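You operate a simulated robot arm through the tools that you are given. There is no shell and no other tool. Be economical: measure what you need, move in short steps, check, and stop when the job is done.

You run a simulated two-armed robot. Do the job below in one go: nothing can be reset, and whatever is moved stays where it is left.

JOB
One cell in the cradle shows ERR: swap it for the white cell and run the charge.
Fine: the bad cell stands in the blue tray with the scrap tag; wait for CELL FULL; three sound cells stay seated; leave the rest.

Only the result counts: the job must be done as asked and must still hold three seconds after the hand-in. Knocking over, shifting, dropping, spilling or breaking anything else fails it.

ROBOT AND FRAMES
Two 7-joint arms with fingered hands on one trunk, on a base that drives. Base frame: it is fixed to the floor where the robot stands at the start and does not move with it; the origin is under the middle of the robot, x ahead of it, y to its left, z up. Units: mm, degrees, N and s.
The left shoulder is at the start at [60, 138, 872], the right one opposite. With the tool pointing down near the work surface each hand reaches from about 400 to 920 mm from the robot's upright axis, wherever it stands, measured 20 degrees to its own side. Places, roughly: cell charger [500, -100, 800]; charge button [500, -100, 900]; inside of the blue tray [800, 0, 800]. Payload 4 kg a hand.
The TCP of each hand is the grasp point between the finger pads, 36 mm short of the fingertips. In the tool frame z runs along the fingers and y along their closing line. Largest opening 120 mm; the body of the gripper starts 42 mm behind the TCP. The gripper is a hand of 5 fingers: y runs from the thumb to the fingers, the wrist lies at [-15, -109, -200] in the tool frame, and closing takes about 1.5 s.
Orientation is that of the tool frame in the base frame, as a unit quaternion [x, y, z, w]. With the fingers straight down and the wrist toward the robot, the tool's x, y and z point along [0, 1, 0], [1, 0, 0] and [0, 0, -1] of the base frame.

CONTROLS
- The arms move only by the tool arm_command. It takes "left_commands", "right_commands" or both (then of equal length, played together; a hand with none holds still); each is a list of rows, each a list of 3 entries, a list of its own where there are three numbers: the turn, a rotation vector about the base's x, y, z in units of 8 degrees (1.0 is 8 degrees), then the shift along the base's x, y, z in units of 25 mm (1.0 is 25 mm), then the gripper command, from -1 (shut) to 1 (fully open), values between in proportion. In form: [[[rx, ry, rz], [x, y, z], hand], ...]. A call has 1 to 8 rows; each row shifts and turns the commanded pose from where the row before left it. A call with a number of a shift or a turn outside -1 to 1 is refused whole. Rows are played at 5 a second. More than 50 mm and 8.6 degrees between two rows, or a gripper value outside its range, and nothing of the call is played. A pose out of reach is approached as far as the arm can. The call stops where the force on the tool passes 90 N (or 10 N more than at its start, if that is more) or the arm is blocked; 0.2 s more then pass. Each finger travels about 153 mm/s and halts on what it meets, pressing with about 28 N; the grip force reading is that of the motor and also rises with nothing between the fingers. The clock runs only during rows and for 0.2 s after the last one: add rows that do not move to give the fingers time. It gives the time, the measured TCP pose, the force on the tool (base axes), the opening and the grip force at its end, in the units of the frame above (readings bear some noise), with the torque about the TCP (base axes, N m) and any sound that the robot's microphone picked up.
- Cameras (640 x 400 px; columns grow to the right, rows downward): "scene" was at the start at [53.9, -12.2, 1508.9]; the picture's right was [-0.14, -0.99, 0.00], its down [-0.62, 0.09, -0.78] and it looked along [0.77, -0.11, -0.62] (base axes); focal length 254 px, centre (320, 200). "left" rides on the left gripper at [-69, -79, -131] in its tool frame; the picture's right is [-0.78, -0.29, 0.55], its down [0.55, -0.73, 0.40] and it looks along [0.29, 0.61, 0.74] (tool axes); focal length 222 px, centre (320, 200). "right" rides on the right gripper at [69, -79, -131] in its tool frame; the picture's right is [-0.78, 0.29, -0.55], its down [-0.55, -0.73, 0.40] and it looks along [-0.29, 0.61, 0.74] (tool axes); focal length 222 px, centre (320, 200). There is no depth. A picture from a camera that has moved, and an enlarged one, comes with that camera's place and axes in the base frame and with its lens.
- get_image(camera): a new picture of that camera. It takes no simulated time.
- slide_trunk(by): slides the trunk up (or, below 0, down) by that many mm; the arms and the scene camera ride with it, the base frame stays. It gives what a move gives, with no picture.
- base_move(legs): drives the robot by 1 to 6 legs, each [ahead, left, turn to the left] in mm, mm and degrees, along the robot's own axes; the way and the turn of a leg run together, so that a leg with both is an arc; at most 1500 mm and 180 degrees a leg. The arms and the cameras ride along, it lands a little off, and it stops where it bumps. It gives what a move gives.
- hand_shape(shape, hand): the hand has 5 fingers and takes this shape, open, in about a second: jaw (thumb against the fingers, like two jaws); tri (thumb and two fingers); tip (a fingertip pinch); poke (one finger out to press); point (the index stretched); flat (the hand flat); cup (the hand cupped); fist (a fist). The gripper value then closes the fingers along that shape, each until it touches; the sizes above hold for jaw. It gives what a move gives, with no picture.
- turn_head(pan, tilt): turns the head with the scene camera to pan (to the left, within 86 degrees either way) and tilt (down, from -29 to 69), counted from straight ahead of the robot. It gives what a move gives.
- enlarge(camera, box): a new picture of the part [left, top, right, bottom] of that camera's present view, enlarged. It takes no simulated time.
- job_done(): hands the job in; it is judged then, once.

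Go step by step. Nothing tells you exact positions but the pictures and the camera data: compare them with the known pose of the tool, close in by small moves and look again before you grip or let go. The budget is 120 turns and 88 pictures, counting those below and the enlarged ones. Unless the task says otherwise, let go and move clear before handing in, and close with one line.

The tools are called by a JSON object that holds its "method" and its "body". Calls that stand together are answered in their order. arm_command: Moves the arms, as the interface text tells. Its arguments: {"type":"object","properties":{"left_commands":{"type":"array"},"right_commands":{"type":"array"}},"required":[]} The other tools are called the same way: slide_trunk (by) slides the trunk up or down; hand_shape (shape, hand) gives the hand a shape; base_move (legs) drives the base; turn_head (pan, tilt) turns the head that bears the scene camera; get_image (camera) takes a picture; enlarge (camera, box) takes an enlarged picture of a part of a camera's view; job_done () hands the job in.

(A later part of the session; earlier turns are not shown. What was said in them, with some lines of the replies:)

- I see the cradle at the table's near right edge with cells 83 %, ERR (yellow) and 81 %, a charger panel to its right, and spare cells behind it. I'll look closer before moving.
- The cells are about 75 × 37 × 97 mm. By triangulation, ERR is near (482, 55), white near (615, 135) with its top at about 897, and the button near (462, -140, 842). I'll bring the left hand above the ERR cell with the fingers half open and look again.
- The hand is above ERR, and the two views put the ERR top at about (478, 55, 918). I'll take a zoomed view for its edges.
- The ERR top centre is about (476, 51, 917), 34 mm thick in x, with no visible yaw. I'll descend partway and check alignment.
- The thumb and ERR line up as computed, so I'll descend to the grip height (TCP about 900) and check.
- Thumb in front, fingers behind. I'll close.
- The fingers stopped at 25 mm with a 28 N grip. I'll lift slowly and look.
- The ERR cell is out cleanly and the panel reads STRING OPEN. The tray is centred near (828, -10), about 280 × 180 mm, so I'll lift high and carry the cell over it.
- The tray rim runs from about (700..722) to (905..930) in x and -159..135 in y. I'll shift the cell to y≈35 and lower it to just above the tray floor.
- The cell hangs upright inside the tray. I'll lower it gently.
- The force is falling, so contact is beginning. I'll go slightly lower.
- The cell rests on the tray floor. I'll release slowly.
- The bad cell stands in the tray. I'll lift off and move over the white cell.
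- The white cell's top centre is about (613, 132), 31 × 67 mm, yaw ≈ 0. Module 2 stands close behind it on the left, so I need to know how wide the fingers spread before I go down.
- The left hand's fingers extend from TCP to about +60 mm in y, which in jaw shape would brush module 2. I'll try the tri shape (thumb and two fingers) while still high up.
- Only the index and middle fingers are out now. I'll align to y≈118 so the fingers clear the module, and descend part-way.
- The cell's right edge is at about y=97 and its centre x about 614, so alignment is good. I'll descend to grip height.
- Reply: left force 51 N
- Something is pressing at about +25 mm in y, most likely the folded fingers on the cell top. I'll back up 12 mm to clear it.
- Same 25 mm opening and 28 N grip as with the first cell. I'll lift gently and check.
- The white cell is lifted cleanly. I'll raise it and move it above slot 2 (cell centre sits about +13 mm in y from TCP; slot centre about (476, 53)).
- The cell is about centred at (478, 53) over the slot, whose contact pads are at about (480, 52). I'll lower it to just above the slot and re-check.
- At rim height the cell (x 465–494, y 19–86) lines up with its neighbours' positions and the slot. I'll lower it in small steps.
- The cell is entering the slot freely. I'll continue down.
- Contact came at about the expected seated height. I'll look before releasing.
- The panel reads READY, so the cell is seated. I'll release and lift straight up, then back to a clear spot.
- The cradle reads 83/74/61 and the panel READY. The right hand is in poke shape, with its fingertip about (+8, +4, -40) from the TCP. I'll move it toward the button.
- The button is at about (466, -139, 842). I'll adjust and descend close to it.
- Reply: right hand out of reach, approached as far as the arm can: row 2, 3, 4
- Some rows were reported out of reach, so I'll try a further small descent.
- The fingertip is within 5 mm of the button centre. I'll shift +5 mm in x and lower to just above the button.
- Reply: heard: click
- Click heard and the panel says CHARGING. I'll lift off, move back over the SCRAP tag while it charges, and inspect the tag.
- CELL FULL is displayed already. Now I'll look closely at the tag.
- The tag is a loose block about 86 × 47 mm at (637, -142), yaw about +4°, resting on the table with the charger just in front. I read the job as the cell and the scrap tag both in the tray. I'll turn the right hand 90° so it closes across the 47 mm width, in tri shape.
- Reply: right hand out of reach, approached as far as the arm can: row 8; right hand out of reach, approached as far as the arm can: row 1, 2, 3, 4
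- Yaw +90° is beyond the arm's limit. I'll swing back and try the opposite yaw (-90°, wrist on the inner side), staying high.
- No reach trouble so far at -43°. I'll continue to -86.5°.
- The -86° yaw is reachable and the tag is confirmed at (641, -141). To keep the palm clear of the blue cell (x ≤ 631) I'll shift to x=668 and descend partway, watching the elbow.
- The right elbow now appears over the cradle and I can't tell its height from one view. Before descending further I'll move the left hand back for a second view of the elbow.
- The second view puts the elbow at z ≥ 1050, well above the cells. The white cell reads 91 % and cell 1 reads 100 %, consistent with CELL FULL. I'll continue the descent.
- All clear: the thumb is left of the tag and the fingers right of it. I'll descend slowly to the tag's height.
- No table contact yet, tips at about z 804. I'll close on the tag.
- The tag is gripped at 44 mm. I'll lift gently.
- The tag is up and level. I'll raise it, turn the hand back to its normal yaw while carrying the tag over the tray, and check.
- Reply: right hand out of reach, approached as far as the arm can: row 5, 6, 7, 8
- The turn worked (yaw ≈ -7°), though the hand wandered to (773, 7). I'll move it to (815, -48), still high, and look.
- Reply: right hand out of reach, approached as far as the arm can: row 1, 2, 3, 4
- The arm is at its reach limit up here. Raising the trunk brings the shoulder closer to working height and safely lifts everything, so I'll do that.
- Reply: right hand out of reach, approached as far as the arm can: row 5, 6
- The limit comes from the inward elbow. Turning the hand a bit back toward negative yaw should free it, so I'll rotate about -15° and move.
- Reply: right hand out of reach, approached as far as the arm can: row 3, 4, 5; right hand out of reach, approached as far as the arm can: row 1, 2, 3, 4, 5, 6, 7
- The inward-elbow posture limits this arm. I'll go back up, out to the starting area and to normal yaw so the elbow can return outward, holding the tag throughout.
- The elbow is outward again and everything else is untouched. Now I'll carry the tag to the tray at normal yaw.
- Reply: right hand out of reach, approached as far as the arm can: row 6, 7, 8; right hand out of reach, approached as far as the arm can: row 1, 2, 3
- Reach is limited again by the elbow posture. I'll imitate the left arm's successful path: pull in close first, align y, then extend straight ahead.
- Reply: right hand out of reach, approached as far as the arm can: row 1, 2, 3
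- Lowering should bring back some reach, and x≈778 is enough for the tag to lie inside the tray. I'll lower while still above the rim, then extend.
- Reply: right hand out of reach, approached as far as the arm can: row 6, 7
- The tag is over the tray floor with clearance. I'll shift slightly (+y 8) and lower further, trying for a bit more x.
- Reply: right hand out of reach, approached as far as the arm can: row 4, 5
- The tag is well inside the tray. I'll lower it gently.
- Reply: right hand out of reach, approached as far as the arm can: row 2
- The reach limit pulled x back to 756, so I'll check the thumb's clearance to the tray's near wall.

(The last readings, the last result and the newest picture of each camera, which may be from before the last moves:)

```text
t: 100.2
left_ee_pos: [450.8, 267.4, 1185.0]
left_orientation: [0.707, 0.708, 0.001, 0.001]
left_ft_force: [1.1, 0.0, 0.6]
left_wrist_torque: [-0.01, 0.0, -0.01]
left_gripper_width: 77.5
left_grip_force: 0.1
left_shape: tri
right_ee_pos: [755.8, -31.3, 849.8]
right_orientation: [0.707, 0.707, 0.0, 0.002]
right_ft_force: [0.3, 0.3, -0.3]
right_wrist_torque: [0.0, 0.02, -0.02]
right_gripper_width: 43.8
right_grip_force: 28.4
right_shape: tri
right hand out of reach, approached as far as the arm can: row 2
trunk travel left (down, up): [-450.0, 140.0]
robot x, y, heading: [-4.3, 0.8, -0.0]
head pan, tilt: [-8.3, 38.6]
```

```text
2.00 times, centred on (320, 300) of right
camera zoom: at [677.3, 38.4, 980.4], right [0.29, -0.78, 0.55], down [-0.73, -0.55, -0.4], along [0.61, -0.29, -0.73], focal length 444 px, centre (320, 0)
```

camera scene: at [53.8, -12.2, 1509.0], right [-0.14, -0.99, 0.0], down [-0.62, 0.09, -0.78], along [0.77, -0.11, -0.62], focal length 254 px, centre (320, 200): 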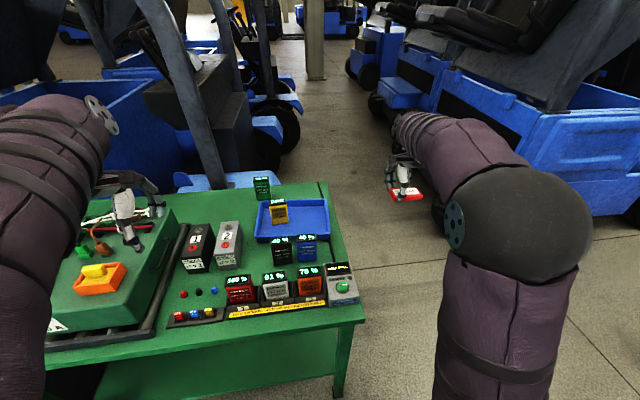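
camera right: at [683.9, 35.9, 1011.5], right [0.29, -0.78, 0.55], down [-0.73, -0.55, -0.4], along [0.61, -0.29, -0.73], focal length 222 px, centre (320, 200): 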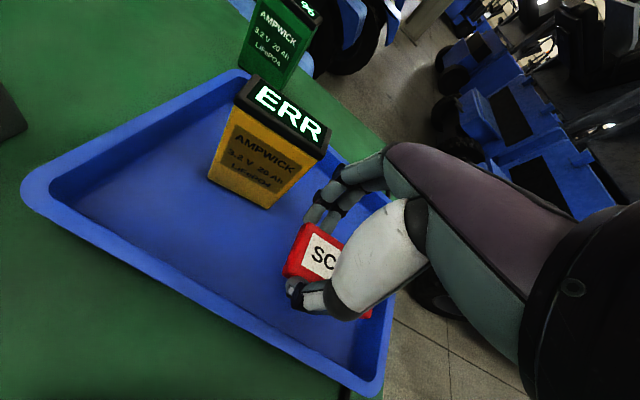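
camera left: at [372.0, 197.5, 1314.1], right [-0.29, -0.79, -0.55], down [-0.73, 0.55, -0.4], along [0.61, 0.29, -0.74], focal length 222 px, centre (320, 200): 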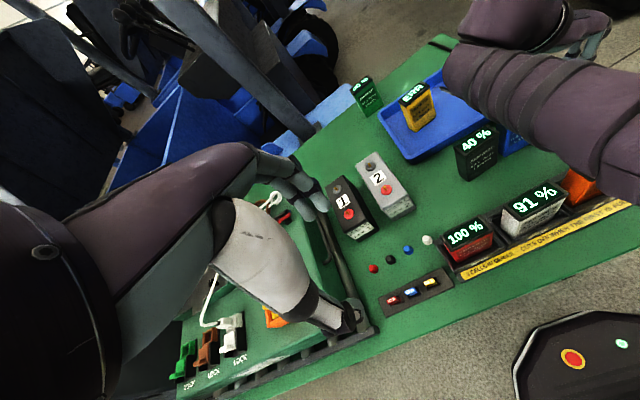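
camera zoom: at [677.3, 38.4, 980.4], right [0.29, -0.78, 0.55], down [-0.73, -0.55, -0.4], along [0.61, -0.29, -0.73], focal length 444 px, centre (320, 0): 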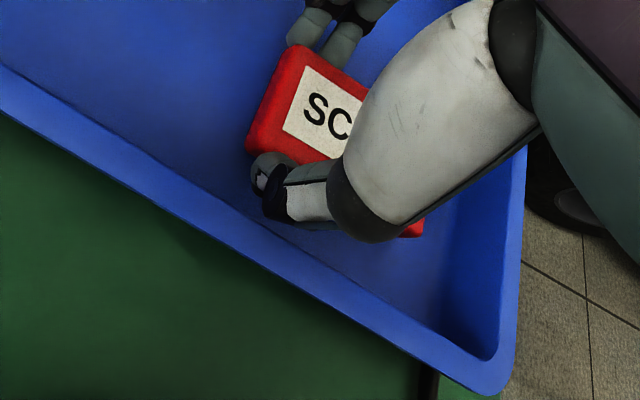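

About 4–5 mm of clearance to the rim, so I'll lower the last millimetres and release with a minimal opening.

{"method": "arm_command", "body": {"right_commands": [[[0, 0, 0], [0.1, -0.1, -0.12], -1], [[0, 0, 0], [0.1, 0, -0.08], -1], [[0, 0, 0], [0, 0, 0], -1]]}}

```text
t: 101.0
left_ee_pos: [450.6, 268.2, 1184.3]
left_orientation: [0.707, 0.707, 0.0, 0.001]
left_ft_force: [0.0, 0.6, 0.7]
left_wrist_torque: [-0.02, 0.01, -0.03]
left_gripper_width: 77.6
left_grip_force: 0.0
left_shape: tri
right_ee_pos: [755.2, -30.7, 847.2]
right_orientation: [0.707, 0.707, 0.001, 0.002]
right_ft_force: [-0.3, -0.5, 0.0]
right_wrist_torque: [0.04, -0.02, 0.0]
right_gripper_width: 44.0
right_grip_force: 27.7
right_shape: tri
right hand out of reach, approached as far as the arm can: row 1, 2
trunk travel left (down, up): [-450.0, 140.0]
robot x, y, heading: [0.5, 2.5, 0.1]
head pan, tilt: [-8.3, 38.6]
```

I'll use the trunk to lower the last few millimetres so that x doesn't drift.

{"method": "slide_trunk", "body": {"by": -4}}

```text
t: 101.5
left_ee_pos: [451.2, 267.1, 1180.1]
left_orientation: [0.707, 0.708, 0.001, 0.0]
left_ft_force: [-0.8, -0.3, -0.2]
left_wrist_torque: [0.02, -0.05, 0.03]
left_gripper_width: 77.4
left_grip_force: 0.0
left_shape: tri
right_ee_pos: [755.6, -31.0, 843.9]
right_orientation: [0.707, 0.707, 0.0, 0.003]
right_ft_force: [-0.6, -0.5, -0.3]
right_wrist_torque: [0.03, -0.01, 0.01]
right_gripper_width: 43.9
right_grip_force: 28.0
right_shape: tri
trunk travel left (down, up): [-446.0, 144.0]
robot x, y, heading: [1.4, -0.8, -0.1]
head pan, tilt: [-8.3, 38.6]
```

{"method": "slide_trunk", "body": {"by": -2}}

```text
t: 102.0
left_ee_pos: [450.7, 266.5, 1178.4]
left_orientation: [0.706, 0.708, 0.001, 0.001]
left_ft_force: [0.0, -1.0, 0.1]
left_wrist_torque: [0.03, 0.02, 0.0]
left_gripper_width: 77.8
left_grip_force: 0.0
left_shape: tri
right_ee_pos: [755.9, -31.4, 843.8]
right_orientation: [0.707, 0.707, 0.001, 0.003]
right_ft_force: [-0.1, 0.1, 4.6]
right_wrist_torque: [-0.05, 0.04, -0.03]
right_gripper_width: 44.2
right_grip_force: 28.0
right_shape: tri
trunk travel left (down, up): [-444.0, 146.0]
robot x, y, heading: [-5.9, -1.4, 0.1]
head pan, tilt: [-8.3, 38.6]
```

The tag touches the floor (4.6 N). I'll open just a few millimetres.

{"method": "arm_command", "body": {"right_commands": [[[0, 0, 0], [0, 0, 0], -0.24], [[0, 0, 0], [0, 0, 0], -0.2], [[0, 0, 0], [0, 0, 0], -0.17], [[0, 0, 0], [0, 0, 0], -0.17]]}}

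{"method": "enlarge", "body": {"camera": "right", "box": [200, 200, 440, 400]}}

```text
t: 103.0
left_ee_pos: [451.9, 268.9, 1178.3]
left_orientation: [0.707, 0.708, 0.0, 0.001]
left_ft_force: [-0.6, -0.1, 0.2]
left_wrist_torque: [-0.01, 0.04, 0.0]
left_gripper_width: 77.6
left_grip_force: 0.0
left_shape: tri
right_ee_pos: [756.2, -31.3, 842.9]
right_orientation: [0.707, 0.707, 0.0, 0.001]
right_ft_force: [2.2, -0.4, 0.2]
right_wrist_torque: [0.0, -0.06, 0.02]
right_gripper_width: 49.3
right_grip_force: 0.1
right_shape: tri
trunk travel left (down, up): [-444.0, 146.0]
robot x, y, heading: [3.5, 2.2, 0.3]
head pan, tilt: [-8.3, 38.6]
```

```text
2.00 times, centred on (320, 300) of right
camera zoom: at [677.4, 39.6, 972.8], right [0.29, -0.78, 0.55], down [-0.73, -0.55, -0.4], along [0.61, -0.29, -0.74], focal length 444 px, centre (320, 0)
```

zoom: 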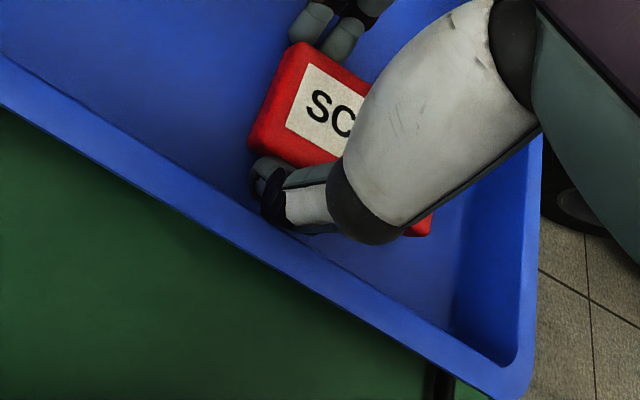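

The tag is released; there's a slight 2 N touch, probably on the rim. I'll rise straight up with the trunk.

{"method": "slide_trunk", "body": {"by": 100}}

{"method": "get_image", "body": {"camera": "right"}}

```text
t: 104.4
left_ee_pos: [450.7, 267.4, 1277.0]
left_orientation: [0.707, 0.708, 0.001, 0.0]
left_ft_force: [0.6, -0.5, -0.1]
left_wrist_torque: [-0.04, 0.01, 0.03]
left_gripper_width: 77.9
left_grip_force: 0.0
left_shape: tri
right_ee_pos: [754.9, -29.7, 941.5]
right_orientation: [0.707, 0.707, 0.001, 0.001]
right_ft_force: [0.0, -0.9, 0.1]
right_wrist_torque: [-0.02, 0.0, 0.04]
right_gripper_width: 49.7
right_grip_force: 0.0
right_shape: tri
trunk travel left (down, up): [-544.0, 46.0]
robot x, y, heading: [2.1, 0.7, -0.3]
head pan, tilt: [-8.3, 38.6]
```

```text
2 pictures are left
camera right: at [677.4, 39.7, 1073.1], right [0.29, -0.78, 0.55], down [-0.73, -0.55, -0.4], along [0.61, -0.29, -0.73], focal length 222 px, centre (320, 200)
```

right: 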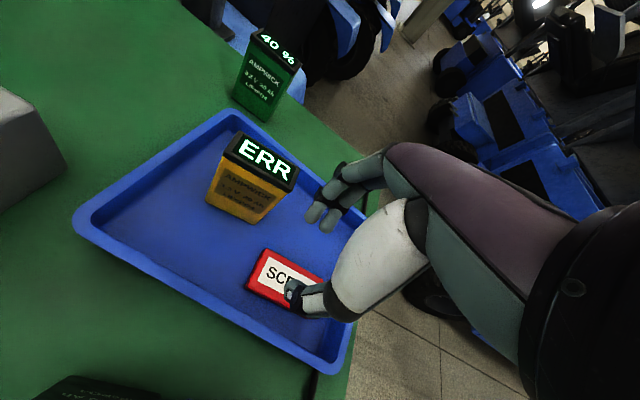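

The tag lies flat in the tray beside the standing ERR cell. I'll retract the right arm upward and out to the side.

{"method": "arm_command", "body": {"right_commands": [[[0, 0, 0], [-0.3, 0, 1], -0.17], [[0, 0, 0], [-0.5, 0, 1], -0.17], [[0, 0, 0], [-0.6, 0, 1], -0.17], [[0, 0, 0], [-0.6, 0, 1], -0.17], [[0, 0, 0], [-0.6, -0.5, 1], -0.17], [[0, 0, 0], [-0.6, -1, 1], -0.17], [[0, 0, 0], [-0.6, -1, 0.8], -0.17], [[0, 0, 0], [-0.4, -1, 0.5], -0.17]]}}

{"method": "arm_command", "body": {"right_commands": [[[0, 0, 0], [0, -1, 0.5], -0.17], [[0, 0, 0], [0, -1, 0], -0.17], [[0, 0, 0], [0, -1, 0], -0.17], [[0, 0, 0], [0, -1, 0], -0.17], [[0, 0, 0], [0, -1, 0], -0.17], [[0, 0, 0], [0, -1, 0], -0.17], [[0, 0, 0], [0, -1, 0], -0.17], [[0, 0, 0], [0, 0, 0], -0.17]]}}

{"method": "get_image", "body": {"camera": "scene"}}

```text
t: 106.2
left_ee_pos: [451.7, 267.4, 1277.1]
left_orientation: [0.707, 0.707, 0.0, 0.0]
left_ft_force: [-0.4, 0.9, -0.1]
left_wrist_torque: [0.01, -0.02, -0.01]
left_gripper_width: 77.9
left_grip_force: 0.1
left_shape: tri
right_ee_pos: [650.3, -117.1, 1124.4]
right_orientation: [0.707, 0.707, 0.001, 0.001]
right_ft_force: [-0.8, 0.0, 0.0]
right_wrist_torque: [0.03, 0.01, -0.01]
right_gripper_width: 49.8
right_grip_force: 0.1
right_shape: tri
trunk travel left (down, up): [-544.0, 46.0]
robot x, y, heading: [2.9, -0.1, 0.2]
head pan, tilt: [-8.3, 38.6]
```

```text
t: 108.0
left_ee_pos: [450.2, 267.2, 1278.1]
left_orientation: [0.706, 0.708, 0.001, 0.0]
left_ft_force: [-0.2, -0.1, -0.8]
left_wrist_torque: [0.02, -0.06, -0.01]
left_gripper_width: 77.6
left_grip_force: 0.0
left_shape: tri
right_ee_pos: [648.5, -293.3, 1140.0]
right_orientation: [0.707, 0.708, 0.001, 0.002]
right_ft_force: [0.4, -0.2, -0.1]
right_wrist_torque: [-0.01, 0.01, 0.03]
right_gripper_width: 49.9
right_grip_force: 0.1
right_shape: tri
trunk travel left (down, up): [-544.0, 46.0]
robot x, y, heading: [-1.2, -2.0, 0.1]
head pan, tilt: [-8.3, 38.6]
```

```text
1 pictures are left
camera scene: at [53.3, -12.4, 1603.0], right [-0.14, -0.99, 0.0], down [-0.62, 0.09, -0.78], along [0.77, -0.11, -0.62], focal length 254 px, centre (320, 200)
```

scene: 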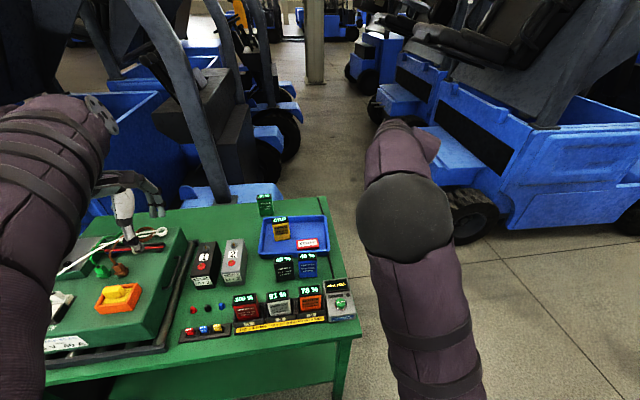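

The ERR cell and the tag are in the tray, three cells are seated, and both hands are clear. One last zoom to check.

{"method": "enlarge", "body": {"camera": "scene", "box": [210, 185, 370, 335]}}

```text
2.67 times, centred on (290, 260) of scene
camera zoom: at [53.3, -12.4, 1603.0], right [-0.14, -0.99, 0.0], down [-0.62, 0.09, -0.78], along [0.77, -0.11, -0.62], focal length 677 px, centre (400, 40)
```

zoom: 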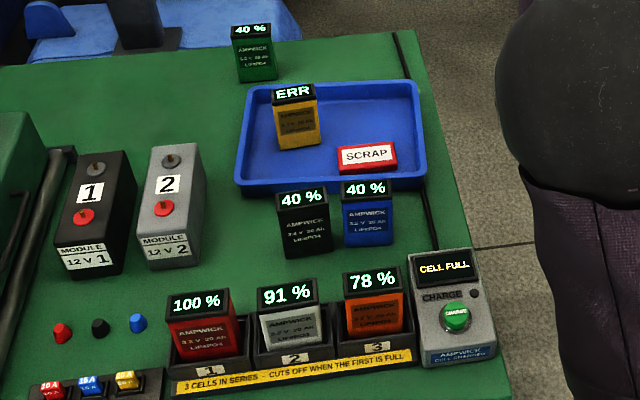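

The last zoom confirms it: the panel reads CELL FULL, three cells are seated (100/91/78 %), and the ERR cell stands in the blue tray with the SCRAP tag. I'm handing in.

{"method": "job_done", "body": {}}

```text
The job is handed in.
```

I swapped the ERR cell for the white one and ran the charge to CELL FULL; the bad cell stands in the blue tray with the scrap tag, which I moved there from the table because I read the job as wanting both in the tray.
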